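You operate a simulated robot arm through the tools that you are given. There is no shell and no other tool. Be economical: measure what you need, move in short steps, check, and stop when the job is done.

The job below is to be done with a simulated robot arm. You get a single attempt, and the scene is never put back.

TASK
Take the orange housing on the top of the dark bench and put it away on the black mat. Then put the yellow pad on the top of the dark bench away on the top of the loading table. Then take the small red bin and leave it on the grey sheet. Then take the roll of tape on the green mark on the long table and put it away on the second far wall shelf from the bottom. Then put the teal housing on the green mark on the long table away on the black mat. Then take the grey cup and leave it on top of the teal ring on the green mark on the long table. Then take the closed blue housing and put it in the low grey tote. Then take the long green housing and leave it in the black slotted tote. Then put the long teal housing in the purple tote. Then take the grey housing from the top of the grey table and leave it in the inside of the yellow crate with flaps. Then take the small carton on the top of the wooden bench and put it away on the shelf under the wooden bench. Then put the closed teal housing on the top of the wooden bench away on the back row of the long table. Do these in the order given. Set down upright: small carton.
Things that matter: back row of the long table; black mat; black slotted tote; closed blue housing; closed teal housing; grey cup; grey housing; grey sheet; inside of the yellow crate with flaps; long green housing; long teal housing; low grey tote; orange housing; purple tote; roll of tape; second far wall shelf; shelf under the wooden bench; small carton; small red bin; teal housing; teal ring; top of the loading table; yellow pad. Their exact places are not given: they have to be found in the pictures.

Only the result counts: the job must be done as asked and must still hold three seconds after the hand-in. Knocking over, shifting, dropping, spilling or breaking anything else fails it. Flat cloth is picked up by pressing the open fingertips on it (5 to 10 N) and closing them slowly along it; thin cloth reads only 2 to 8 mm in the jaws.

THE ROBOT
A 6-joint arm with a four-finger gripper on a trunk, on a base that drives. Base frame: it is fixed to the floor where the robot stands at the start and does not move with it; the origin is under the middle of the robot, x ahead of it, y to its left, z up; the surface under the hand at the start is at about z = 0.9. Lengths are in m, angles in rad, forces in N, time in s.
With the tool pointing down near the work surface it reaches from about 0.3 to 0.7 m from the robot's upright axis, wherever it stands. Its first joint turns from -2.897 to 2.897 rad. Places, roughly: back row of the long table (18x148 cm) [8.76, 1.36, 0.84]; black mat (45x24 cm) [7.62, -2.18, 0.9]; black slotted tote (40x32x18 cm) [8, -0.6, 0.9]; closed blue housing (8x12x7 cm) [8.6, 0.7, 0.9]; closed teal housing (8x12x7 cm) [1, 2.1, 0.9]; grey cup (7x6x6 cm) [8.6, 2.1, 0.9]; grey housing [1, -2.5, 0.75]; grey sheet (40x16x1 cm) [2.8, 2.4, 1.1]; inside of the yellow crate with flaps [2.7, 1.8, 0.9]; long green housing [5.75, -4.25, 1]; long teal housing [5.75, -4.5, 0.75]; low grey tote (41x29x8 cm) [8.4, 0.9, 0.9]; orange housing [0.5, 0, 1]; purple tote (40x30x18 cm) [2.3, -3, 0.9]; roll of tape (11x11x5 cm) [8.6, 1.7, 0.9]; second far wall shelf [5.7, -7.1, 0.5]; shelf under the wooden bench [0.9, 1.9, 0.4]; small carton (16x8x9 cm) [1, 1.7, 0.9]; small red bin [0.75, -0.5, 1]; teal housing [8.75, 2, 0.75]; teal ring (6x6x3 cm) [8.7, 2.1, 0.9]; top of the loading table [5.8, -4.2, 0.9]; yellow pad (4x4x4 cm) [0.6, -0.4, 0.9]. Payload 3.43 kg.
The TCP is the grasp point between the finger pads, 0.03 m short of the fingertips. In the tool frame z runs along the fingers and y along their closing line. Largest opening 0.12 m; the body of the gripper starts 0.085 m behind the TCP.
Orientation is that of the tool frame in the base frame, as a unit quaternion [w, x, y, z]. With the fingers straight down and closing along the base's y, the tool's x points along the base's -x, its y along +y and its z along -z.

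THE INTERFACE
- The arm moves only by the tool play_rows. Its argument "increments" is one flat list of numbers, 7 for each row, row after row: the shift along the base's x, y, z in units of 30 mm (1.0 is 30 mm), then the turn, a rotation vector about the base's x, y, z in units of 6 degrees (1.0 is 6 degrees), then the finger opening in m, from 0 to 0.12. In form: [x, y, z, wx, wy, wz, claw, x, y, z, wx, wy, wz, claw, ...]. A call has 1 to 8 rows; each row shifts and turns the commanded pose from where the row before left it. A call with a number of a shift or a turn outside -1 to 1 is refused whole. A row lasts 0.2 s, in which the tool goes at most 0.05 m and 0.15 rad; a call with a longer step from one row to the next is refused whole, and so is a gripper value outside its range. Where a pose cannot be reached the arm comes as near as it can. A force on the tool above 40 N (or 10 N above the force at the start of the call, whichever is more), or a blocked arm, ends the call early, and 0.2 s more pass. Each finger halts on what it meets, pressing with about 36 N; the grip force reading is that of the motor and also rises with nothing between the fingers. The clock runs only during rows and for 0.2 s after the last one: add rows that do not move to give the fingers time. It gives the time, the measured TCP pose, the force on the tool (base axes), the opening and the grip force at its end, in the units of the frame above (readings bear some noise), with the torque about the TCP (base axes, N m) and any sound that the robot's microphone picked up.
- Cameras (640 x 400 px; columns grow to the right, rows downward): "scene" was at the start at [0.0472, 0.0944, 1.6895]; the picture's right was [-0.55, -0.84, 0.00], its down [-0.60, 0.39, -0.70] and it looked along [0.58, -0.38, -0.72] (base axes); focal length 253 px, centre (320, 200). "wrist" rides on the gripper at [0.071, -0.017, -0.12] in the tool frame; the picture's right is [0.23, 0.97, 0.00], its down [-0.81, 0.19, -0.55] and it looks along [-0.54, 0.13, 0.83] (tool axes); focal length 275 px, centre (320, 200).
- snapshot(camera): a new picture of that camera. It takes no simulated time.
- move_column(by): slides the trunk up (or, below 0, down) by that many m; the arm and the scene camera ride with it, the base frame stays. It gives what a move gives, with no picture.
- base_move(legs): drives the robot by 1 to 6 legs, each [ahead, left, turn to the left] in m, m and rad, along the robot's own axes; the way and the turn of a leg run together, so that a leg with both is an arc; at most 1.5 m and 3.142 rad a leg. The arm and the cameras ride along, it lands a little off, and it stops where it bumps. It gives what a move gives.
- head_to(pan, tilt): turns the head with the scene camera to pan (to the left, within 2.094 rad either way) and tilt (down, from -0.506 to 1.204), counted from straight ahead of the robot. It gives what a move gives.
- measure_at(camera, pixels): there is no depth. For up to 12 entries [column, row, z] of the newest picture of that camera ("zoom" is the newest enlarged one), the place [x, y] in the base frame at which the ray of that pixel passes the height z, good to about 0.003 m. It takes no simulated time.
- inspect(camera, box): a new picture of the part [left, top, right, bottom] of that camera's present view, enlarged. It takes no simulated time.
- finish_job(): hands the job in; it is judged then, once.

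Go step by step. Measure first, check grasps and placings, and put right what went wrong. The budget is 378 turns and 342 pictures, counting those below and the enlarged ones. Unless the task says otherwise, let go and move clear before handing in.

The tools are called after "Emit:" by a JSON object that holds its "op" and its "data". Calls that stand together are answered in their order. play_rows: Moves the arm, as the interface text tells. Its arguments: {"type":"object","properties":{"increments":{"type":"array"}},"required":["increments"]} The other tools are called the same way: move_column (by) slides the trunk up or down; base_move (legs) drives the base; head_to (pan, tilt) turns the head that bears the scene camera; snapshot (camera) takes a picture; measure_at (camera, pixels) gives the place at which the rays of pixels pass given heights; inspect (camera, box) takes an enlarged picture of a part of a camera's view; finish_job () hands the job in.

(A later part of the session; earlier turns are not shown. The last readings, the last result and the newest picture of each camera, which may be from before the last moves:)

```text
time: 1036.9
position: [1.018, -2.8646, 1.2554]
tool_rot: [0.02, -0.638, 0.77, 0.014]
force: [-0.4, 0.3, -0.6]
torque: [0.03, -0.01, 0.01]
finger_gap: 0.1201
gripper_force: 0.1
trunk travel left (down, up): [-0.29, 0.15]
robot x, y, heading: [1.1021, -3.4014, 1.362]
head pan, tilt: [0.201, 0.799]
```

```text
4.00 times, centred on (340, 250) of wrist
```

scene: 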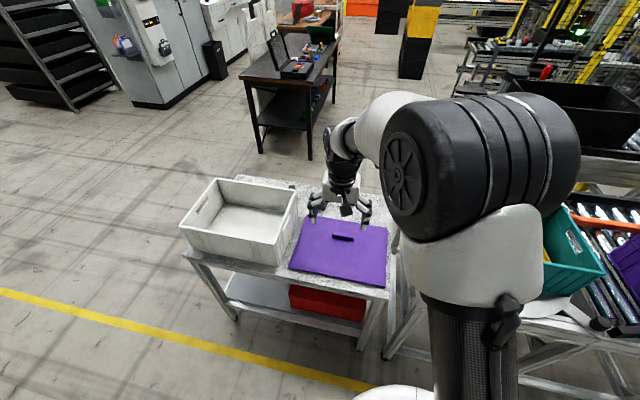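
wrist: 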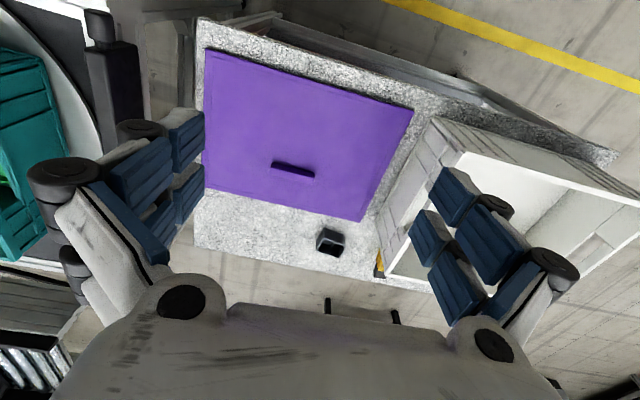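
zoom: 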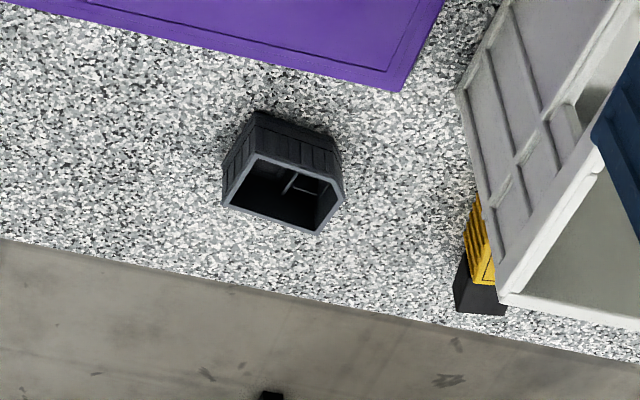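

The grey housing stands at the table's far side, (0.975,−2.36); I go round to that side.

Emit:
{"op": "base_move", "data": {"legs": [[-0.1, 1.4, 0], [1.49, 0.15, 0], [0.18, -1.2, 0], [0, 0, -3.1]]}}

Emit:
{"op": "head_to", "data": {"pan": 0.2, "tilt": 0.9}}

Emit:
{"op": "snapshot", "data": {"camera": "scene"}}

Emit:
{"op": "snapshot", "data": {"camera": "wrist"}}

```text
time: 1064.0
position: [1.1806, -2.3068, 1.2547]
tool_rot: [0.013, 0.774, 0.633, -0.019]
force: [-0.5, 0.4, 0.5]
torque: [-0.02, 0.02, 0.01]
finger_gap: 0.1199
gripper_force: 0.1
trunk travel left (down, up): [-0.29, 0.15]
robot x, y, heading: [1.1063, -1.7735, -1.803]
head pan, tilt: [0.201, 0.799]
```

```text
time: 1064.7
position: [1.1803, -2.3068, 1.2557]
tool_rot: [0.014, 0.774, 0.633, -0.02]
force: [0.7, 0.1, 0.0]
torque: [0.0, -0.02, 0.0]
finger_gap: 0.1202
gripper_force: 0.0
trunk travel left (down, up): [-0.29, 0.15]
robot x, y, heading: [1.1082, -1.7707, -1.8]
head pan, tilt: [0.201, 0.901]
```

```text
100 pictures are left
```

scene: 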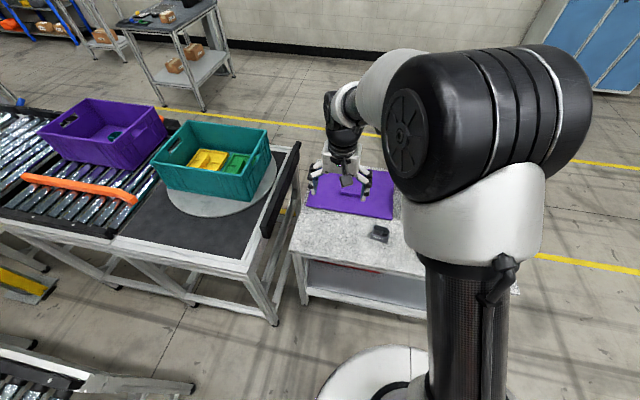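

```text
99 pictures are left
```

wrist: 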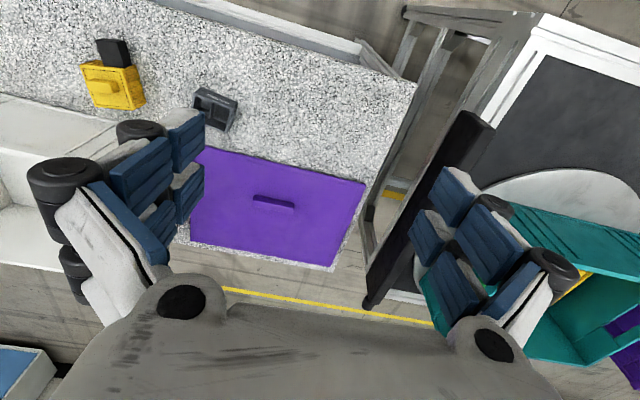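

Emit:
{"op": "inspect", "data": {"camera": "wrist", "box": [170, 60, 270, 160]}}

Emit:
{"op": "inspect", "data": {"camera": "scene", "box": [345, 205, 415, 265]}}

```text
4.00 times, centred on (220, 110) of wrist
```

zoom: 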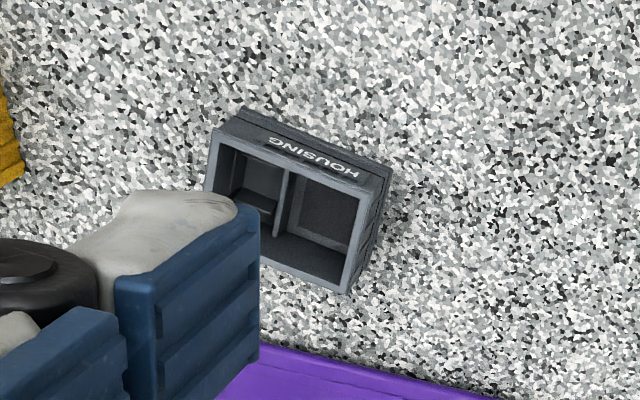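

```text
6.67 times, centred on (380, 235) of scene
```

zoom: 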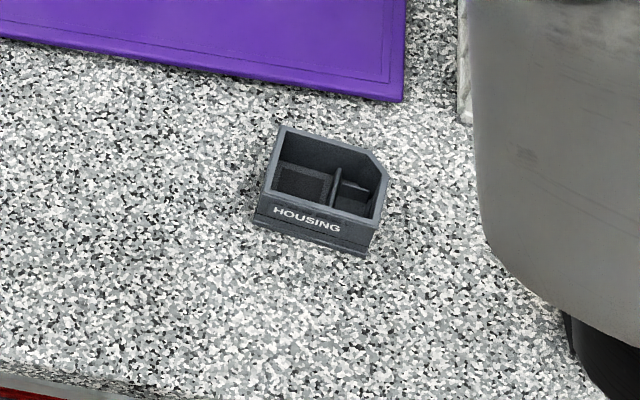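

Emit:
{"op": "measure_at", "data": {"camera": "zoom", "pixels": [[264, 194, 0.79], [284, 128, 0.79], [380, 222, 0.79], [264, 194, 0.76], [284, 128, 0.76], [380, 222, 0.76]]}}

Emit:
{"op": "measure_at", "data": {"camera": "wrist", "pixels": [[232.5, 106.25, 0.79], [226.25, 133.25, 0.79], [193, 92.5, 0.79], [232.5, 106.25, 0.76], [226.25, 133.25, 0.76], [193, 92.5, 0.76]]}}

```text
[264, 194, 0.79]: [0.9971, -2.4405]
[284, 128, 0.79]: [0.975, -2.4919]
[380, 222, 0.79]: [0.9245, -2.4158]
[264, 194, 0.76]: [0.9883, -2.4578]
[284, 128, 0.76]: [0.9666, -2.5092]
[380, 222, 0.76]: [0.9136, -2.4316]
```

```text
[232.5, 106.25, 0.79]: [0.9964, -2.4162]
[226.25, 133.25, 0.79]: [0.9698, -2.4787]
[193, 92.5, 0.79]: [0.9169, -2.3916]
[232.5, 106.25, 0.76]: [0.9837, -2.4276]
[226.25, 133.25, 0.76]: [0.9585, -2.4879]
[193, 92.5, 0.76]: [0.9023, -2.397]
```

Stereo suggests the rim at z≈0.88 (table ≈0.84) and a centre near (0.98,−2.41). I move the base closer and the tool above it for a better look.

Emit:
{"op": "base_move", "data": {"legs": [[0.1, -0.12, 0]]}}

Emit:
{"op": "play_rows", "data": {"increments": [-0.8, 0, -0.8, 0, 0, 0, 0.1, -0.8, 0, -0.8, 0, 0, 0, 0.1, -0.8, 0, -0.8, 0, 0, 0, 0.1, 0, 0, -0.8, 0, 0, 0, 0.1]}}

Emit:
{"op": "snapshot", "data": {"camera": "wrist"}}

Emit:
{"op": "snapshot", "data": {"camera": "scene"}}

```text
time: 1066.1
position: [1.0379, -2.3792, 1.2545]
tool_rot: [0.013, 0.775, 0.632, -0.018]
force: [-0.6, -0.6, 0.3]
torque: [0.02, -0.04, 0.02]
finger_gap: 0.1197
gripper_force: 0.2
trunk travel left (down, up): [-0.29, 0.15]
robot x, y, heading: [0.9644, -1.8439, -1.802]
head pan, tilt: [0.201, 0.901]
```

```text
time: 1067.1
position: [0.9661, -2.3819, 1.1584]
tool_rot: [0.013, 0.775, 0.632, -0.019]
force: [-0.7, -0.2, 0.3]
torque: [0.03, 0.03, 0.01]
finger_gap: 0.0999
gripper_force: 0.0
trunk travel left (down, up): [-0.29, 0.15]
robot x, y, heading: [0.963, -1.8441, -1.805]
head pan, tilt: [0.201, 0.901]
```

```text
96 pictures are left
```

wrist: 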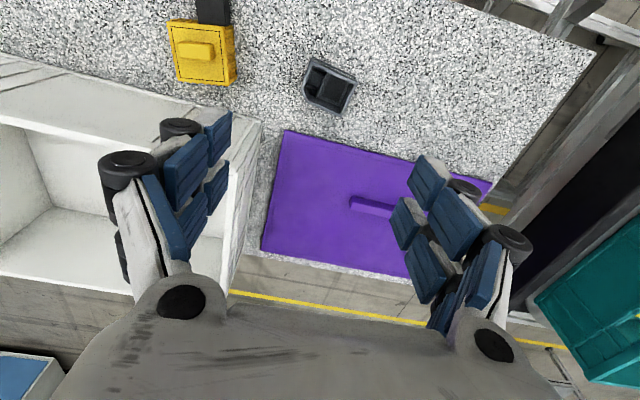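

```text
95 pictures are left
```

scene: 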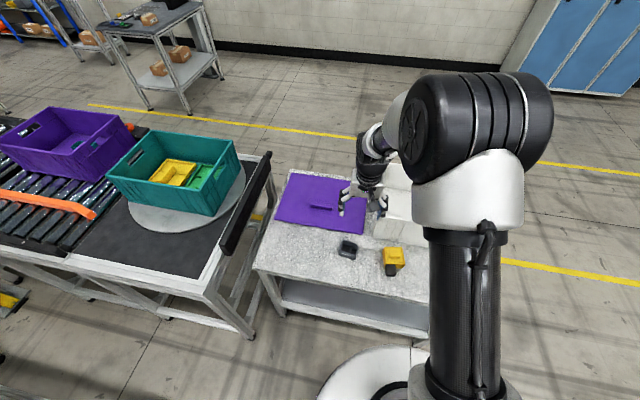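

Emit:
{"op": "inspect", "data": {"camera": "wrist", "box": [280, 40, 380, 130]}}

Emit:
{"op": "measure_at", "data": {"camera": "zoom", "pixels": [[120, 80, 0.86], [320, 180, 0.86], [320, 180, 0.88], [320, 180, 0.9]]}}

Emit:
{"op": "inspect", "data": {"camera": "scene", "box": [310, 220, 390, 280]}}

```text
4.44 times, centred on (330, 85) of wrist
```

zoom: 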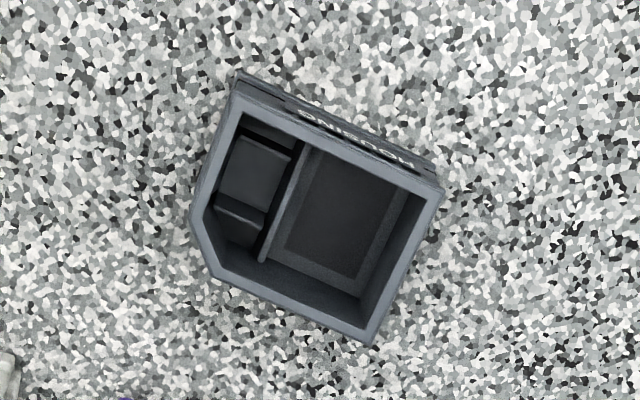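

```text
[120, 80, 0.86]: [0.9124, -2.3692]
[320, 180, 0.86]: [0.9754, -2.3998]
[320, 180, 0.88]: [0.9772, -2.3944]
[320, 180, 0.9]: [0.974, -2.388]
```

```text
6.67 times, centred on (350, 250) of scene
```

zoom: 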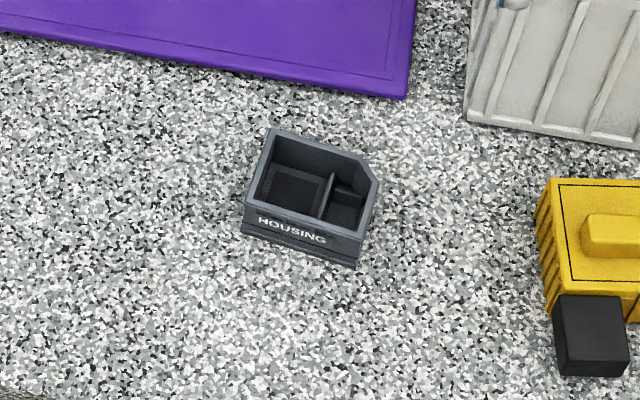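

Emit:
{"op": "measure_at", "data": {"camera": "zoom", "pixels": [[250, 203, 0.86], [270, 130, 0.86], [356, 237, 0.86], [250, 203, 0.9], [270, 130, 0.9], [356, 237, 0.9]]}}

Emit:
{"op": "measure_at", "data": {"camera": "wrist", "pixels": [[356.4, 83.2, 0.86], [341.3, 117.7, 0.86], [310.9, 62.5, 0.86], [356.4, 83.2, 0.9], [341.3, 117.7, 0.9], [310.9, 62.5, 0.9]]}}

```text
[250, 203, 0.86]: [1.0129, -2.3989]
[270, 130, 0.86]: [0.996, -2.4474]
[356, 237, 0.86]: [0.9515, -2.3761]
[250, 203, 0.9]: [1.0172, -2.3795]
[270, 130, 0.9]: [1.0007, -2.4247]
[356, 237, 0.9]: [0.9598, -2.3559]
```

```text
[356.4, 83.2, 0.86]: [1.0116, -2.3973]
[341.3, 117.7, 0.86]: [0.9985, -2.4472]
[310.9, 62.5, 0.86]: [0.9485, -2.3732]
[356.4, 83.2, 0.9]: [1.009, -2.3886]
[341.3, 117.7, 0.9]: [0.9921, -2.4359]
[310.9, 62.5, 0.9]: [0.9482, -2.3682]
```

Matches well at rim z=0.86: centre (0.9735,−2.411), long side 6.7 cm at −21°. I turn the tool by −9° and lower.

Emit:
{"op": "play_rows", "data": {"increments": [0.06, -0.22, -0.6, 0, 0, -0.4, 0.1, 0.06, -0.22, -0.9, 0, 0, -0.4, 0.1, 0.06, -0.22, -0.9, 0, 0, -0.4, 0.1, 0.06, -0.22, -0.9, 0, 0, -0.35, 0.1, 0, 0, -1, 0, 0, 0, 0.1, 0, 0, -1, 0, 0, 0, 0.1, 0, 0, -1, 0, 0, 0, 0.1]}}

Emit:
{"op": "snapshot", "data": {"camera": "wrist"}}

```text
time: 1068.7
position: [0.9747, -2.4055, 0.9691]
tool_rot: [0.012, 0.824, 0.567, -0.021]
force: [1.0, -1.0, -0.5]
torque: [0.0, -0.02, 0.0]
finger_gap: 0.0999
gripper_force: 0.0
trunk travel left (down, up): [-0.29, 0.15]
robot x, y, heading: [0.9674, -1.8454, -1.8]
head pan, tilt: [0.201, 0.901]
```

```text
92 pictures are left
```

wrist: 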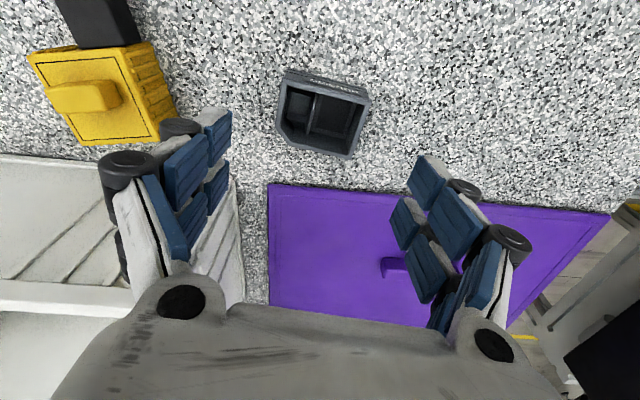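

Emit:
{"op": "measure_at", "data": {"camera": "wrist", "pixels": [[240, 298, 0.815], [232, 190, 0.95], [245, 302, 0.815], [160, 135, 0.87], [175, 108, 0.815], [322, 115, 0.86], [278, 130, 0.86], [370, 95, 0.86]]}}

Emit:
{"op": "measure_at", "data": {"camera": "zoom", "pixels": [[467, 118, 0.815], [545, 310, 0.815], [552, 180, 0.86]]}}

```text
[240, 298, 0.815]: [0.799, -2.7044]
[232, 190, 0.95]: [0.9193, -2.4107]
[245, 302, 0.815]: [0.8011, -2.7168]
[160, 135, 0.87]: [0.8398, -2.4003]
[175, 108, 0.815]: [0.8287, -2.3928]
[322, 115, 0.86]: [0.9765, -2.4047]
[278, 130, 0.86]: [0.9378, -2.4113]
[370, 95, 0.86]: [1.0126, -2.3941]
```

```text
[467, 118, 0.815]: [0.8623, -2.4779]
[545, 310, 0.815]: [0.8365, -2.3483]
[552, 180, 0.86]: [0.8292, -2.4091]
```

Emit:
{"op": "play_rows", "data": {"increments": [0, 0.15, -1, 0, 0, 0, 0.1, 0, 0, -1, 0, 0, 0, 0.1, 0, 0, -1, 0, 0, 0, 0.1, 0, 0, -0.8, 0, 0, 0, 0.1, 0, 0, 0, 0, 0, 0, 0.1]}}

Emit:
{"op": "snapshot", "data": {"camera": "wrist"}}

```text
time: 1069.9
position: [0.9726, -2.4022, 0.8562]
tool_rot: [0.013, 0.823, 0.568, -0.02]
force: [-0.4, -0.2, 0.6]
torque: [-0.01, 0.0, 0.01]
finger_gap: 0.0995
gripper_force: 0.0
trunk travel left (down, up): [-0.29, 0.15]
robot x, y, heading: [0.962, -1.8465, -1.803]
head pan, tilt: [0.201, 0.901]
```

```text
91 pictures are left
```

wrist: 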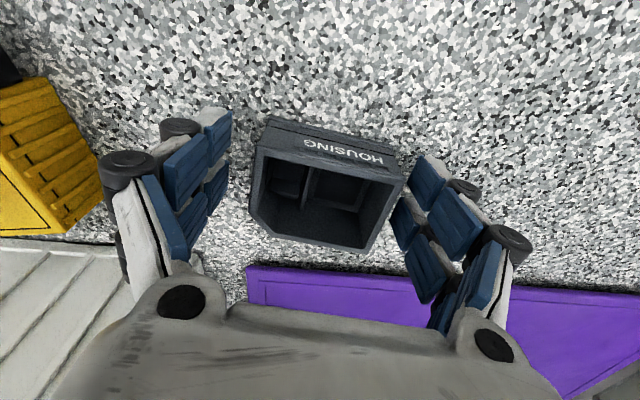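

Straddling it. I close and lift.

Emit:
{"op": "play_rows", "data": {"increments": [0, 0, -0.1, 0, 0, 0, 0.085, 0, 0, 0, 0, 0, 0, 0.07, 0, 0, 0, 0, 0, 0, 0.055, 0, 0, 0, 0, 0, 0, 0.045, 0, 0, 0, 0, 0, 0, 0.04, 0, 0, 0, 0, 0, 0, 0.04]}}

Emit:
{"op": "play_rows", "data": {"increments": [0, 0, 0.5, 0, 0, 0, 0.04, 0, 0, 1, 0, 0, 0, 0.04, 0, 0, 1, 0, 0, 0, 0.04, 0, 0, 1, 0, 0, 0, 0.04, 0, 0, 1, 0, 0, 0, 0.04, 0, 0, 1, 0, 0, 0, 0.04, 0, 0, 1, 0, 0, 0, 0.04, 0, 0.5, 1, 0, 0, 0, 0.04]}}

Emit:
{"op": "snapshot", "data": {"camera": "wrist"}}

```text
time: 1071.3
position: [0.9735, -2.4017, 0.8535]
tool_rot: [0.012, 0.823, 0.568, -0.02]
force: [1.2, -0.2, 0.7]
torque: [-0.03, -0.02, -0.01]
finger_gap: 0.0716
gripper_force: 36.5
trunk travel left (down, up): [-0.29, 0.15]
robot x, y, heading: [0.9615, -1.8451, -1.803]
head pan, tilt: [0.201, 0.901]
```

```text
time: 1073.1
position: [0.9731, -2.3862, 1.08]
tool_rot: [0.011, 0.823, 0.567, -0.021]
force: [0.3, 0.5, -0.9]
torque: [-0.01, -0.03, -0.02]
finger_gap: 0.0715
gripper_force: 35.6
trunk travel left (down, up): [-0.29, 0.15]
robot x, y, heading: [0.9614, -1.8443, -1.798]
head pan, tilt: [0.201, 0.901]
```

```text
90 pictures are left
```

wrist: 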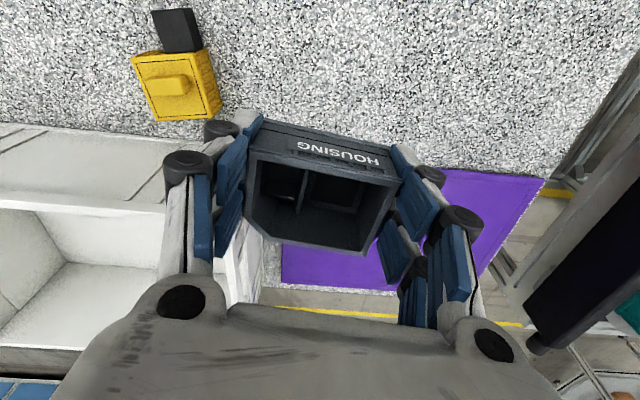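

Held. I raise it and drive to the yellow crate.

Emit:
{"op": "move_column", "data": {"by": 0.15}}

Emit:
{"op": "base_move", "data": {"legs": [[-0.15, 0, 0], [0, 0, 1.57], [0.5, 0.53, 0], [-0.16, 1.2, 0], [-0.23, 1.23, 0], [-0.05, 0.63, 0]]}}

Emit:
{"op": "head_to", "data": {"pan": 0.1, "tilt": 0.7}}

Emit:
{"op": "snapshot", "data": {"camera": "scene"}}

```text
time: 1074.9
position: [0.9732, -2.3873, 1.2298]
tool_rot: [0.012, 0.823, 0.567, -0.019]
force: [-0.1, 0.8, -1.2]
torque: [0.04, 0.04, 0.01]
finger_gap: 0.0716
gripper_force: 35.7
trunk travel left (down, up): [-0.44, 0.0]
robot x, y, heading: [0.9674, -1.8439, -1.801]
head pan, tilt: [0.201, 0.901]
```

```text
time: 1098.6
position: [2.2301, 1.8762, 1.2289]
tool_rot: [0.022, 0.149, 0.989, -0.005]
force: [0.6, -0.6, -1.4]
torque: [-0.03, 0.02, 0.01]
finger_gap: 0.0715
gripper_force: 35.5
trunk travel left (down, up): [-0.44, 0.0]
robot x, y, heading: [1.69, 1.8327, -0.166]
head pan, tilt: [0.201, 0.901]
```

```text
time: 1099.3
position: [2.2308, 1.8759, 1.2288]
tool_rot: [0.021, 0.149, 0.989, -0.006]
force: [-0.4, 0.2, -1.1]
torque: [0.02, 0.02, 0.01]
finger_gap: 0.0716
gripper_force: 36.0
trunk travel left (down, up): [-0.44, 0.0]
robot x, y, heading: [1.6885, 1.8324, -0.161]
head pan, tilt: [0.099, 0.7]
```

```text
89 pictures are left
```

scene: 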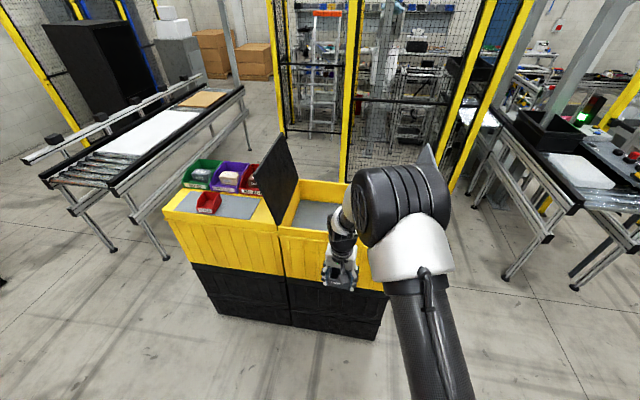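

Emit:
{"op": "inspect", "data": {"camera": "scene", "box": [240, 130, 460, 290]}}

Emit:
{"op": "measure_at", "data": {"camera": "zoom", "pixels": [[115, 288, 1.1], [165, 150, 1.1], [120, 280, 1.1], [230, 210, 0.9], [230, 210, 1.0], [80, 15, 1.35], [165, 105, 1.35]]}}

```text
2.50 times, centred on (350, 210) of scene
```

zoom: 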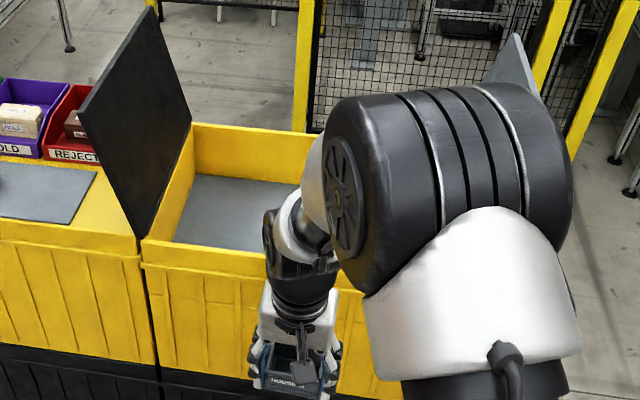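

```text
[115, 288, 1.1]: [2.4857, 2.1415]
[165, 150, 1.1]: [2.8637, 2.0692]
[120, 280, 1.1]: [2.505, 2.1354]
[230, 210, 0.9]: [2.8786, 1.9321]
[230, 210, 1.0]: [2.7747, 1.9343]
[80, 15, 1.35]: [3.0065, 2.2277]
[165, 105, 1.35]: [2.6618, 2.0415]
```

Emit:
{"op": "measure_at", "data": {"camera": "zoom", "pixels": [[142, 240, 1.1], [195, 125, 1.1], [172, 238, 0.95], [200, 178, 0.95], [300, 180, 0.95], [320, 135, 1.1]]}}

Emit:
{"op": "snapshot", "data": {"camera": "wrist"}}

```text
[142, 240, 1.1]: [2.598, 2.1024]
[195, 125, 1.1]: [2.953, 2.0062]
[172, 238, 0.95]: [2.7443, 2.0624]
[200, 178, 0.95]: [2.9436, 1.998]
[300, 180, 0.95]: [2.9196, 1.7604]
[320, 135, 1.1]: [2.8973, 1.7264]
```

```text
87 pictures are left
```

wrist: 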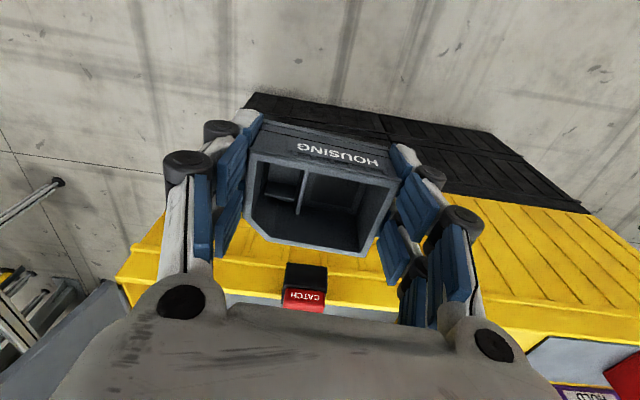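

Opening centre ≈(2.71,1.78). I raise the tool above the catch on the near rim and drive closer.

Emit:
{"op": "play_rows", "data": {"increments": [0, 0, 1, 0, 0, 0, 0.04, 0, 0, 1, 0, 0, 0, 0.04, 0, 0, 1, 0, 0, 0, 0.04, 0, 0, 1, 0, 0, 0, 0.04]}}

Emit:
{"op": "base_move", "data": {"legs": [[0.43, 0.09, 0]]}}

Emit:
{"op": "snapshot", "data": {"camera": "wrist"}}

Emit:
{"op": "snapshot", "data": {"camera": "scene"}}

```text
time: 1100.3
position: [2.2301, 1.8764, 1.3488]
tool_rot: [0.022, 0.148, 0.989, -0.005]
force: [0.0, -0.2, -1.4]
torque: [0.04, 0.01, 0.01]
finger_gap: 0.0717
gripper_force: 36.0
trunk travel left (down, up): [-0.44, 0.0]
robot x, y, heading: [1.692, 1.8292, -0.164]
head pan, tilt: [0.099, 0.7]
```

```text
time: 1103.0
position: [2.6678, 1.8963, 1.3484]
tool_rot: [0.023, 0.146, 0.989, -0.005]
force: [0.9, 1.0, -1.2]
torque: [-0.01, 0.01, 0.02]
finger_gap: 0.0716
gripper_force: 36.4
trunk travel left (down, up): [-0.44, 0.0]
robot x, y, heading: [2.128, 1.8442, -0.163]
head pan, tilt: [0.099, 0.7]
```

```text
86 pictures are left
```

wrist: 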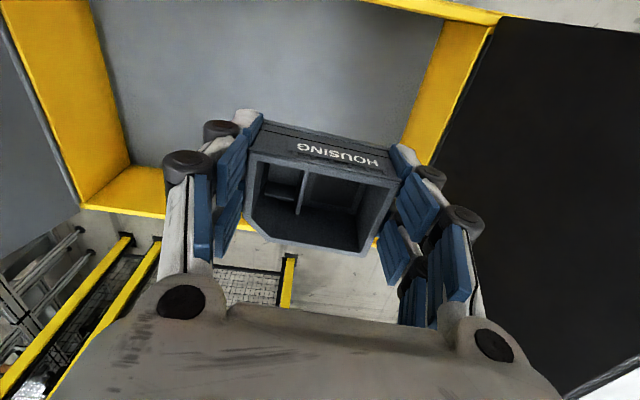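

```text
85 pictures are left
```

scene: 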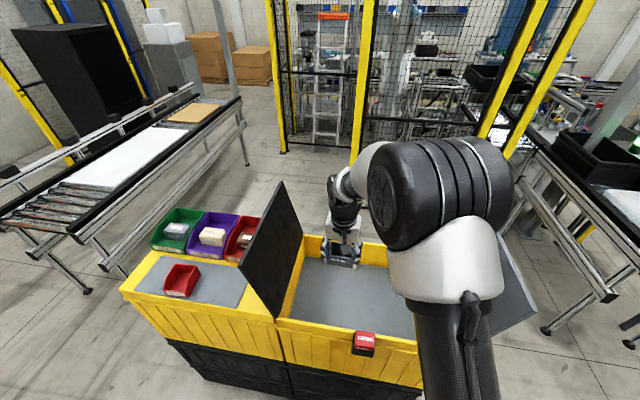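

Emit:
{"op": "measure_at", "data": {"camera": "scene", "pixels": [[350, 292, 0.95], [300, 262, 0.95], [291, 315, 0.95], [280, 322, 1.1], [304, 237, 1.1], [390, 245, 1.1]]}}

Emit:
{"op": "measure_at", "data": {"camera": "wrist", "pixels": [[130, 165, 0.95], [82, 208, 1.1], [440, 15, 0.95], [405, 130, 0.95], [490, 25, 1.1]]}}

```text
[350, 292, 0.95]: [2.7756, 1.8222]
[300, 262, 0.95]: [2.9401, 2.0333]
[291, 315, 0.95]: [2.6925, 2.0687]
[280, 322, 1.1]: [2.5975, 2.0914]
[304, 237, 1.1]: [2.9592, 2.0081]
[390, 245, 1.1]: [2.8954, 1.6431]
```

```text
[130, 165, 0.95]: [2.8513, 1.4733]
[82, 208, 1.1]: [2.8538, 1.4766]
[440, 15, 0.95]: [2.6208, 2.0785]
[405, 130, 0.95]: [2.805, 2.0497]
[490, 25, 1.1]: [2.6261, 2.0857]
```

Emit:
{"op": "play_rows", "data": {"increments": [0.6, -1, 0, 0, 0, 0, 0.04, 0.6, -1, 0, 0, 0, 0, 0.04, 0.5, -1, 0, 0, 0, 0, 0.04, 0, 0, -1, 0, 0, 0, 0.04, 0, 0, -1, 0, 0, 0, 0.04, 0, 0, -1, 0, 0, 0, 0.04, 0, 0, -1, 0, 0, 0, 0.04, 0, 0, -1, 0, 0, 0, 0.04]}}

Emit:
{"op": "snapshot", "data": {"camera": "wrist"}}

Emit:
{"op": "snapshot", "data": {"camera": "scene"}}

```text
time: 1104.8
position: [2.7204, 1.8052, 1.1977]
tool_rot: [0.023, 0.146, 0.989, -0.005]
force: [0.8, 0.6, -1.3]
torque: [0.02, 0.01, -0.01]
finger_gap: 0.0717
gripper_force: 36.4
trunk travel left (down, up): [-0.44, 0.0]
robot x, y, heading: [2.1272, 1.8457, -0.16]
head pan, tilt: [0.099, 0.7]
```

```text
84 pictures are left
```

wrist: 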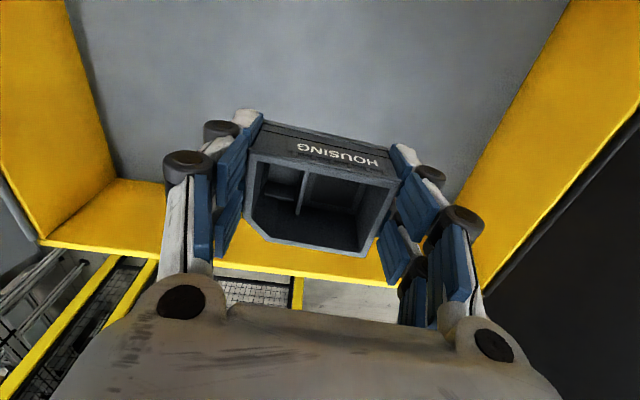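

```text
83 pictures are left
```

scene: 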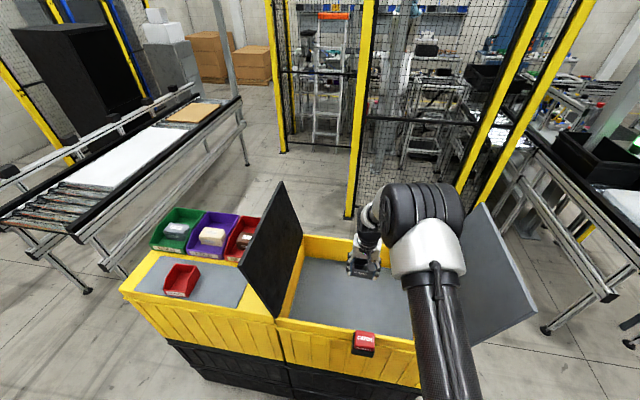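

Emit:
{"op": "play_rows", "data": {"increments": [0, 0, -1, 0, 0, 0, 0.04, 0, 0, -1, 0, 0, 0, 0.04, 0, 0, -1, 0, 0, 0, 0.04, 0, 0, -1, 0, 0, 0, 0.04, 0, 0, -1, 0, 0, 0, 0.04, 0, 0, -0.6, 0, 0, 0, 0.04, 0, 0, -0.3, 0, 0, 0, 0.04, 0, 0, 0, 0, 0, 0, 0.04]}}

```text
time: 1106.6
position: [2.7174, 1.8072, 1.0218]
tool_rot: [0.023, 0.146, 0.989, -0.005]
force: [0.2, 0.1, -0.1]
torque: [0.04, -0.01, 0.01]
finger_gap: 0.0716
gripper_force: 36.3
trunk travel left (down, up): [-0.44, 0.0]
robot x, y, heading: [2.1278, 1.8463, -0.162]
head pan, tilt: [0.099, 0.7]
```

Emit:
{"op": "play_rows", "data": {"increments": [0, 0, -0.3, 0, 0, 0, 0.04, 0, 0, -0.3, 0, 0, 0, 0.04, 0, 0, -0.25, 0, 0, 0, 0.04, 0, 0, -0.25, 0, 0, 0, 0.04, 0, 0, -0.25, 0, 0, 0, 0.04, 0, 0, 0, 0, 0, 0, 0.04]}}

Emit:
{"op": "snapshot", "data": {"camera": "wrist"}}

```text
time: 1108.0
position: [2.7179, 1.8062, 0.9817]
tool_rot: [0.023, 0.146, 0.989, -0.005]
force: [0.1, 0.3, -1.0]
torque: [0.02, 0.01, -0.02]
finger_gap: 0.0715
gripper_force: 36.1
trunk travel left (down, up): [-0.44, 0.0]
robot x, y, heading: [2.1261, 1.8492, -0.163]
head pan, tilt: [0.099, 0.7]
```

```text
82 pictures are left
```

wrist: 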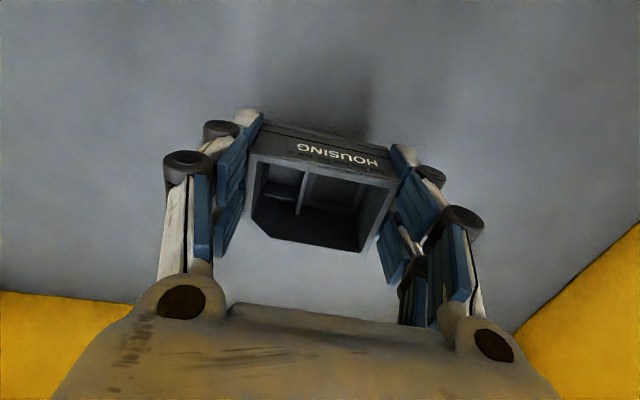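

Not down yet (shadow still offset). I lower on in small steps.

Emit:
{"op": "play_rows", "data": {"increments": [0, 0, -0.25, 0, 0, 0, 0.04, 0, 0, -0.25, 0, 0, 0, 0.04, 0, 0, -0.25, 0, 0, 0, 0.04, 0, 0, -0.25, 0, 0, 0, 0.04, 0, 0, -0.25, 0, 0, 0, 0.04, 0, 0, -0.25, 0, 0, 0, 0.04, 0, 0, 0, 0, 0, 0, 0.04]}}

```text
time: 1109.1
position: [2.724, 1.8058, 0.9546]
tool_rot: [0.028, 0.146, 0.989, -0.005]
force: [-6.3, -0.4, 21.9]
torque: [0.31, 0.03, 0.04]
finger_gap: 0.0715
gripper_force: 35.0
trunk travel left (down, up): [-0.44, 0.0]
robot x, y, heading: [2.1283, 1.8498, -0.158]
head pan, tilt: [0.099, 0.7]
stopped in row 5: the force on the tool passed its limit at 48 N (the readings are from after the stop); the commanded pose is now the measured one
```

On the crate's floor. I release and rise straight out.

Emit:
{"op": "play_rows", "data": {"increments": [0, 0, 0.05, 0, 0, 0, 0.08, 0, 0, 0, 0, 0, 0, 0.095, 0, 0, 0, 0, 0, 0, 0.095, 0, 0, 0.6, 0, 0, 0, 0.095, 0, 0, 1, 0, 0, 0, 0.095, 0, 0, 1, 0, 0, 0, 0.095, 0, 0, 1, 0, 0, 0, 0.095, 0, 0, 1, 0, 0, 0, 0.095]}}

Emit:
{"op": "play_rows", "data": {"increments": [0, 0, 1, 0, 0, 0, 0.095, 0, 0, 1, 0, 0, 0, 0.095, 0, 0, 1, 0, 0, 0, 0.095, 0, 0, 1, 0, 0, 0, 0.095, 0, 0, 1, 0, 0, 0, 0.095, 0, 0, 1, 0, 0, 0, 0.095, -0.4, 0.2, 1, 0, 0, 0, 0.095, -0.4, 0.2, 1, 0, 0, 0, 0.095]}}

Emit:
{"op": "snapshot", "data": {"camera": "wrist"}}

```text
time: 1110.9
position: [2.7227, 1.8042, 1.0926]
tool_rot: [0.025, 0.147, 0.989, -0.005]
force: [-0.4, -0.6, -0.2]
torque: [-0.01, -0.02, -0.02]
finger_gap: 0.095
gripper_force: 0.0
trunk travel left (down, up): [-0.44, 0.0]
robot x, y, heading: [2.1261, 1.8489, -0.16]
head pan, tilt: [0.099, 0.7]
```

```text
time: 1112.7
position: [2.6955, 1.8169, 1.3338]
tool_rot: [0.025, 0.147, 0.989, -0.005]
force: [0.1, 1.1, 1.2]
torque: [-0.04, -0.01, 0.01]
finger_gap: 0.095
gripper_force: 0.0
trunk travel left (down, up): [-0.44, 0.0]
robot x, y, heading: [2.1278, 1.8486, -0.157]
head pan, tilt: [0.099, 0.7]
```

```text
81 pictures are left
```

wrist: 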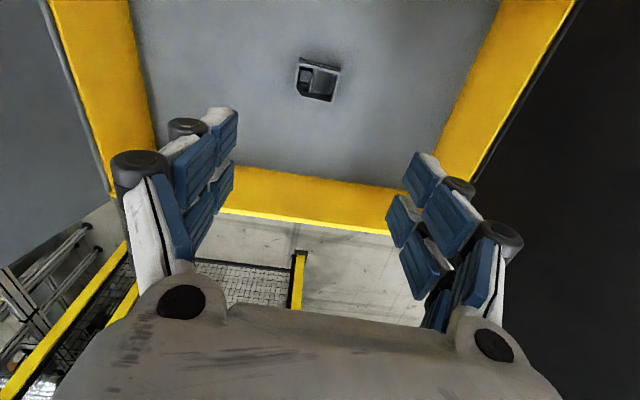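

The grey housing is in the crate. Next the small carton on the wooden bench; I back off and turn round to the bench (rightwards, away from the white rack).

Emit:
{"op": "base_move", "data": {"legs": [[-0.4, -0.1, 0], [0, 0, -2.7]]}}

Emit:
{"op": "head_to", "data": {"pan": 0.0, "tilt": 0.75}}

Emit:
{"op": "snapshot", "data": {"camera": "scene"}}

```text
time: 1121.8
position: [1.1736, 1.638, 1.3344]
tool_rot: [0.001, 0.999, 0.034, -0.026]
force: [-0.1, -0.1, -0.6]
torque: [-0.03, 0.02, -0.01]
finger_gap: 0.095
gripper_force: 0.0
trunk travel left (down, up): [-0.44, 0.0]
robot x, y, heading: [1.7164, 1.8076, -2.94]
head pan, tilt: [0.099, 0.7]
```

```text
time: 1122.5
position: [1.1748, 1.6369, 1.3345]
tool_rot: [0.0, 0.999, 0.034, -0.025]
force: [0.0, 0.3, -0.1]
torque: [-0.01, 0.0, -0.01]
finger_gap: 0.0952
gripper_force: 0.0
trunk travel left (down, up): [-0.44, 0.0]
robot x, y, heading: [1.7214, 1.8073, -2.939]
head pan, tilt: [0.0, 0.75]
```

```text
80 pictures are left
```

scene: 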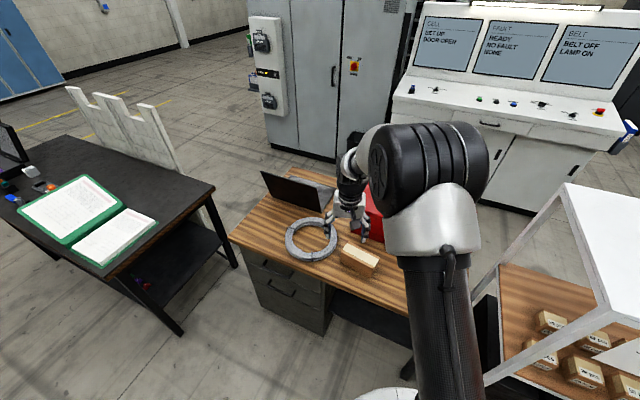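

Emit:
{"op": "inspect", "data": {"camera": "scene", "box": [220, 150, 440, 390]}}

Emit:
{"op": "measure_at", "data": {"camera": "scene", "pixels": [[343, 250, 0.98], [378, 264, 0.98], [345, 265, 0.9], [375, 277, 0.9], [230, 238, 0.9], [430, 318, 0.9], [325, 333, 0], [405, 375, 0]]}}

```text
1.67 times, centred on (330, 270) of scene
```

zoom: 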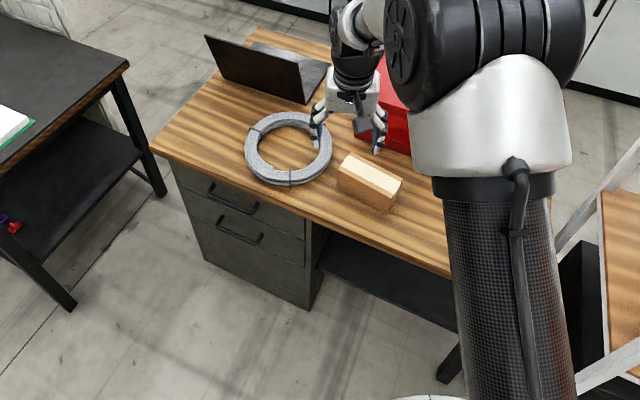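

```text
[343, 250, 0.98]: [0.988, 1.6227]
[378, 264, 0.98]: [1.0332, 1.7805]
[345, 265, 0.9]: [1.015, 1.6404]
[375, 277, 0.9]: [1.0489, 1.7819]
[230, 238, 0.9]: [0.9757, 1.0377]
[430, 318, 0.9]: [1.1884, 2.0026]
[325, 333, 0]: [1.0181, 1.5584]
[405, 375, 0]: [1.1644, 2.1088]
```

I take a wrist view of the carton to fix its height and pose.

Emit:
{"op": "snapshot", "data": {"camera": "wrist"}}

Emit:
{"op": "inspect", "data": {"camera": "scene", "box": [320, 225, 400, 290]}}

```text
78 pictures are left
```

wrist: 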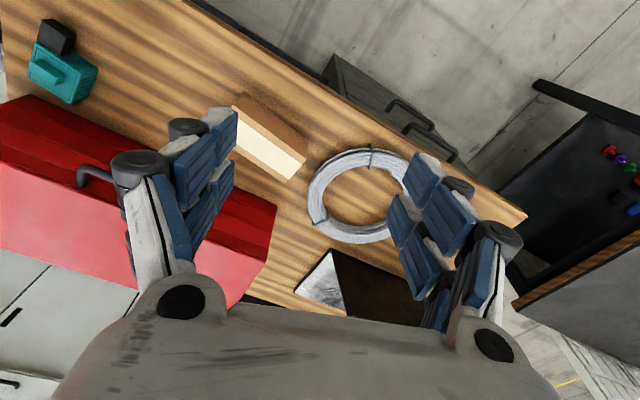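

```text
6.15 times, centred on (360, 258) of scene
```

zoom: 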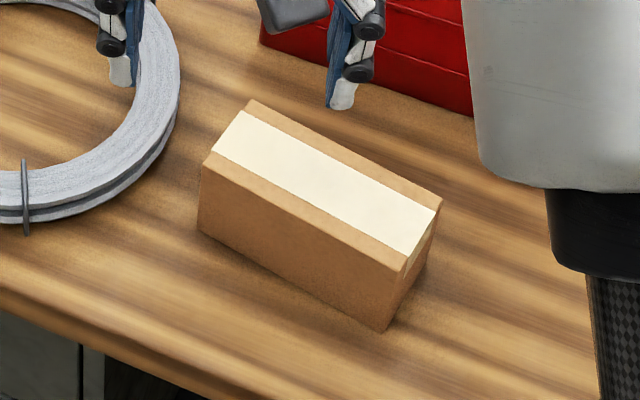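

Emit:
{"op": "measure_at", "data": {"camera": "zoom", "pixels": [[203, 160, 0.95], [203, 160, 0.99], [200, 232, 0.86], [200, 232, 0.9], [403, 272, 0.95], [403, 272, 0.99], [385, 330, 0.86], [385, 330, 0.9], [442, 198, 0.95], [442, 198, 0.99], [250, 100, 0.95], [250, 100, 0.99]]}}

Emit:
{"op": "inspect", "data": {"camera": "wrist", "box": [200, 70, 330, 200]}}

```text
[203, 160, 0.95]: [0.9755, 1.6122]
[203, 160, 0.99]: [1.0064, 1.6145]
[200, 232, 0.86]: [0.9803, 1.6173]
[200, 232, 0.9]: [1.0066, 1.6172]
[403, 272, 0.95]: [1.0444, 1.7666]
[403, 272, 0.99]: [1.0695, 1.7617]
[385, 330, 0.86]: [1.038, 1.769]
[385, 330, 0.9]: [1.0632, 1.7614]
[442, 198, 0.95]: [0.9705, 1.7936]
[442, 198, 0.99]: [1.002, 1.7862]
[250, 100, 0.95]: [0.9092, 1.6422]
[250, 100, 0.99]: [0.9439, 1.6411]
```

```text
3.08 times, centred on (265, 135) of wrist
```

zoom: 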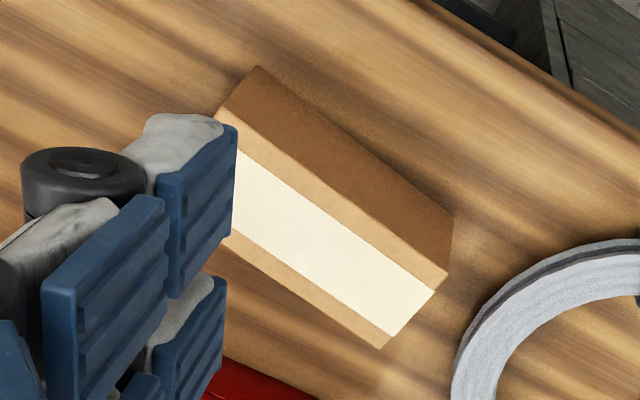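

Emit:
{"op": "measure_at", "data": {"camera": "wrist", "pixels": [[306.2, 164.2, 0.95], [306.2, 164.2, 0.99], [285.5, 183, 0.95], [285.5, 183, 0.99], [307.2, 139.9, 0.86], [307.2, 139.9, 0.9]]}}

```text
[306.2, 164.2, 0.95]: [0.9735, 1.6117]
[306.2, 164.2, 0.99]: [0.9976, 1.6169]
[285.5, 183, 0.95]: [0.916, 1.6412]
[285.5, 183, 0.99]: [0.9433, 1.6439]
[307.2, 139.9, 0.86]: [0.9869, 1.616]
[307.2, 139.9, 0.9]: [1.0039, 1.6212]
```

The carton: top ≈0.97, centre (0.990,1.702), 7 cm wide, long axis at 66°. I drive closer, then turn the tool by 62° and tilt it 30° along the carton's length, so I can slide it under the bench later.

Emit:
{"op": "base_move", "data": {"legs": [[0.2, -0.04, 0]]}}

Emit:
{"op": "play_rows", "data": {"increments": [0, 0, 0, 0, 0, 1, 0.1, 0, 0, 0, 0, 0, 1, 0.1, 0, 0, 0, 0, 0, 1, 0.1, 0, 0, 0, 0, 0, 1, 0.1, 0, 0, 0, 0, 0, 1, 0.1, 0, 0, 0, 0, 0, 1, 0.1, 0, 0, 0, 0, 0, 1, 0.1, 0, 0, 0, 0, 0, 1, 0.1]}}

Emit:
{"op": "play_rows", "data": {"increments": [0, 0, 0, 0, 0, 1, 0.1, 0, 0, 0, 0, 0, 1, 0.1, 0, 0, 0, 0, 0, 0.4, 0.1, 0, 0.3, 0, -0.916, 0.4, 0, 0.1, 0, 0.3, 0, -0.916, 0.4, 0, 0.1, 0, 0.3, 0, -0.916, 0.4, 0, 0.1, 0, 0.3, 0, -0.916, 0.4, 0, 0.1, 0, 0.3, 0, -0.916, 0.4, 0, 0.1]}}

Emit:
{"op": "snapshot", "data": {"camera": "wrist"}}

Emit:
{"op": "snapshot", "data": {"camera": "scene"}}

```text
time: 1124.1
position: [0.9694, 1.633, 1.334]
tool_rot: [0.0, 0.999, 0.035, -0.026]
force: [-0.7, 0.6, -0.5]
torque: [0.01, 0.0, 0.02]
finger_gap: 0.0954
gripper_force: 0.0
trunk travel left (down, up): [-0.44, 0.0]
robot x, y, heading: [1.5148, 1.8078, -2.935]
head pan, tilt: [0.0, 0.75]
```

```text
time: 1125.9
position: [0.9696, 1.633, 1.3336]
tool_rot: [0.011, 0.898, 0.44, -0.024]
force: [0.2, 0.1, 0.2]
torque: [0.02, -0.02, 0.0]
finger_gap: 0.0998
gripper_force: 0.1
trunk travel left (down, up): [-0.44, 0.0]
robot x, y, heading: [1.5145, 1.8051, -2.938]
head pan, tilt: [0.0, 0.75]
```

```text
time: 1127.7
position: [0.9701, 1.6795, 1.3347]
tool_rot: [0.155, 0.802, 0.525, -0.239]
force: [0.5, 0.2, 0.0]
torque: [0.02, -0.01, 0.0]
finger_gap: 0.0998
gripper_force: 0.2
trunk travel left (down, up): [-0.44, 0.0]
robot x, y, heading: [1.5125, 1.8046, -2.938]
head pan, tilt: [0.0, 0.75]
```

```text
75 pictures are left
```

wrist: 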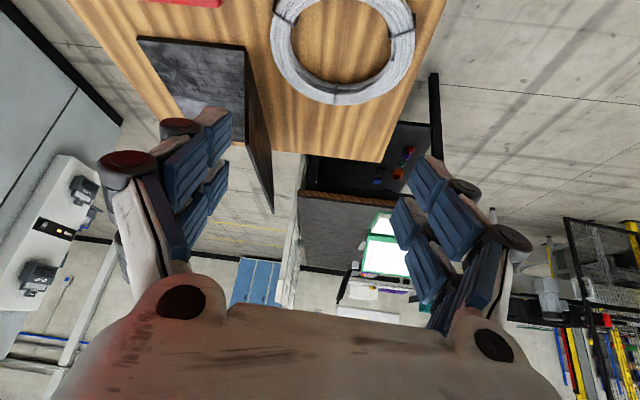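

```text
74 pictures are left
```

scene: 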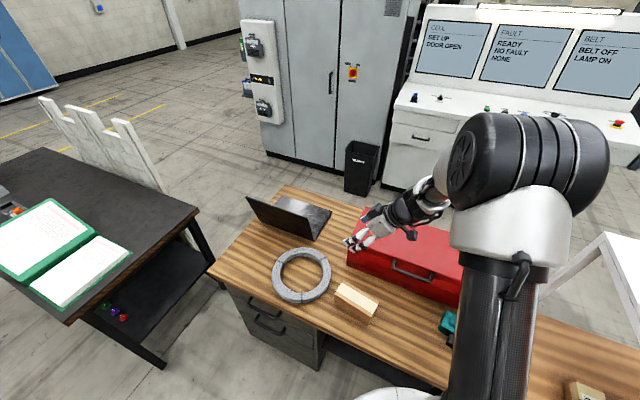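

The pose is right (tilt along the carton). I move over the carton and lower.

Emit:
{"op": "play_rows", "data": {"increments": [0.08, 0.1, -1, 0, 0, 0, 0.1, 0.08, 0.1, -1, 0, 0, 0, 0.1, 0.08, 0.1, -1, 0, 0, 0, 0.1, 0.08, 0.1, -1, 0, 0, 0, 0.1, 0.08, 0.1, -1, 0, 0, 0, 0.1, 0.08, 0.1, -1, 0, 0, 0, 0.1, 0.08, 0.1, -1, 0, 0, 0, 0.1, 0.08, 0.1, -1, 0, 0, 0, 0.1]}}

Emit:
{"op": "play_rows", "data": {"increments": [0, 0, -1, 0, 0, 0, 0.1, 0, 0, -1, 0, 0, 0, 0.1]}}

Emit:
{"op": "snapshot", "data": {"camera": "wrist"}}

Emit:
{"op": "inspect", "data": {"camera": "scene", "box": [290, 200, 450, 320]}}

```text
time: 1129.5
position: [0.9874, 1.7032, 1.0946]
tool_rot: [0.156, 0.801, 0.526, -0.239]
force: [-0.7, -0.3, 0.5]
torque: [-0.01, -0.02, 0.0]
finger_gap: 0.0999
gripper_force: 0.0
trunk travel left (down, up): [-0.44, 0.0]
robot x, y, heading: [1.5124, 1.809, -2.936]
head pan, tilt: [0.0, 0.75]
```

```text
time: 1130.1
position: [0.9892, 1.7037, 1.0356]
tool_rot: [0.155, 0.802, 0.525, -0.239]
force: [-0.6, 0.1, -0.8]
torque: [-0.01, 0.01, -0.03]
finger_gap: 0.0999
gripper_force: 0.1
trunk travel left (down, up): [-0.44, 0.0]
robot x, y, heading: [1.5123, 1.8077, -2.933]
head pan, tilt: [0.0, 0.75]
```

```text
73 pictures are left
```

wrist: 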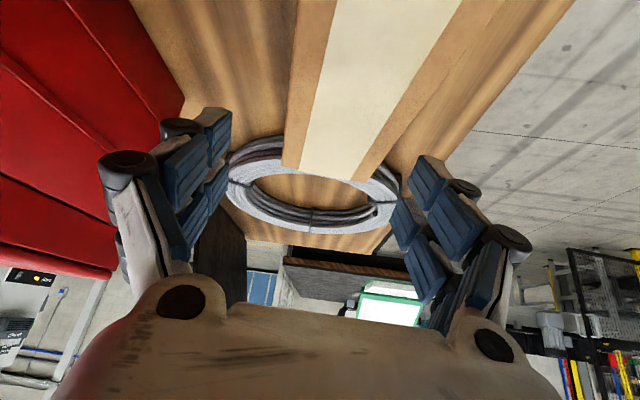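

```text
3.33 times, centred on (370, 260) of scene
```

zoom: 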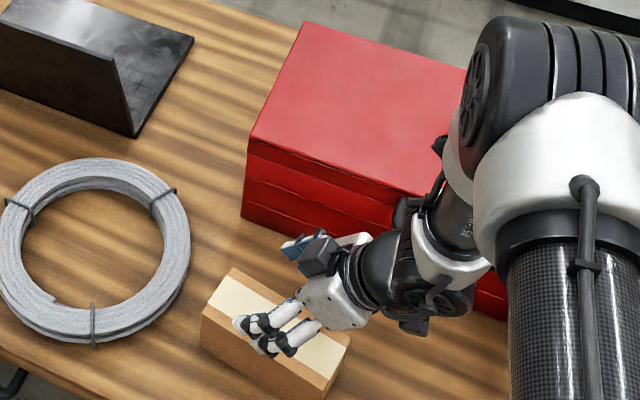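

Emit:
{"op": "play_rows", "data": {"increments": [0.17, -0.07, -0.8, 0, 0, 0, 0.1, 0, 0, -0.8, 0, 0, 0, 0.1, 0, 0, -0.8, 0, 0, 0, 0.1, 0, 0, -0.7, 0, 0, 0, 0.1, 0, 0, 0, 0, 0, 0, 0.1]}}

Emit:
{"op": "snapshot", "data": {"camera": "wrist"}}

```text
time: 1131.3
position: [0.9953, 1.7009, 0.9398]
tool_rot: [0.155, 0.802, 0.525, -0.239]
force: [1.7, -1.5, 4.9]
torque: [0.21, -0.17, -0.14]
finger_gap: 0.1011
gripper_force: 0.7
trunk travel left (down, up): [-0.44, 0.0]
robot x, y, heading: [1.5159, 1.8107, -2.934]
head pan, tilt: [0.0, 0.75]
```

```text
71 pictures are left
```

wrist: 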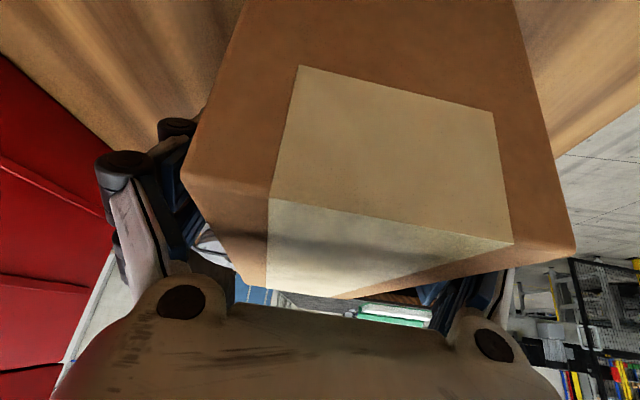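

A light touch (5 N). I close and check.

Emit:
{"op": "play_rows", "data": {"increments": [0, 0, 0, 0, 0, 0, 0.085, 0, 0, 0, 0, 0, 0, 0.07, 0, 0, 0, 0, 0, 0, 0.06, 0, 0, 0, 0, 0, 0, 0.05, 0, 0, 0, 0, 0, 0, 0.045, 0, 0, 0, 0, 0, 0, 0.045]}}

Emit:
{"op": "play_rows", "data": {"increments": [0, 0, 0.4, 0, 0, 0, 0.045, 0, 0, 0.8, 0, 0, 0, 0.045, 0, 0, 1, 0, 0, 0, 0.045, 0, 0, 1, 0, 0, 0, 0.045]}}

Emit:
{"op": "inspect", "data": {"camera": "scene", "box": [290, 200, 450, 320]}}

```text
time: 1132.7
position: [0.9955, 1.6999, 0.9417]
tool_rot: [0.154, 0.802, 0.525, -0.24]
force: [5.2, -0.6, 21.0]
torque: [1.96, -0.69, -0.39]
finger_gap: 0.0853
gripper_force: 35.5
trunk travel left (down, up): [-0.44, 0.0]
robot x, y, heading: [1.5123, 1.8071, -2.932]
head pan, tilt: [0.0, 0.75]
```

```text
time: 1133.7
position: [0.9957, 1.6998, 1.0387]
tool_rot: [0.155, 0.802, 0.526, -0.238]
force: [0.1, -0.4, -1.9]
torque: [0.01, 0.03, 0.01]
finger_gap: 0.074
gripper_force: 35.7
trunk travel left (down, up): [-0.44, 0.0]
robot x, y, heading: [1.5103, 1.8064, -2.937]
head pan, tilt: [0.0, 0.75]
```

```text
3.33 times, centred on (370, 260) of scene
```

zoom: 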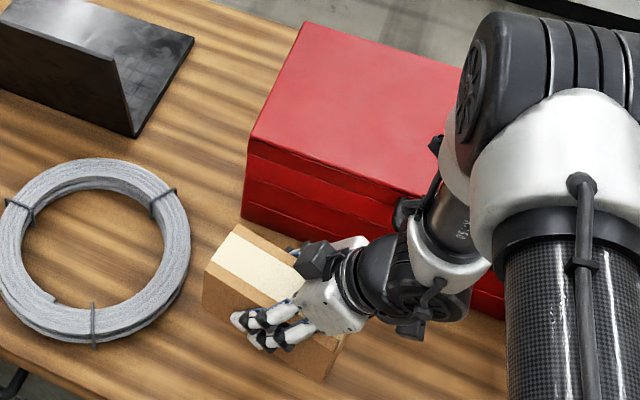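

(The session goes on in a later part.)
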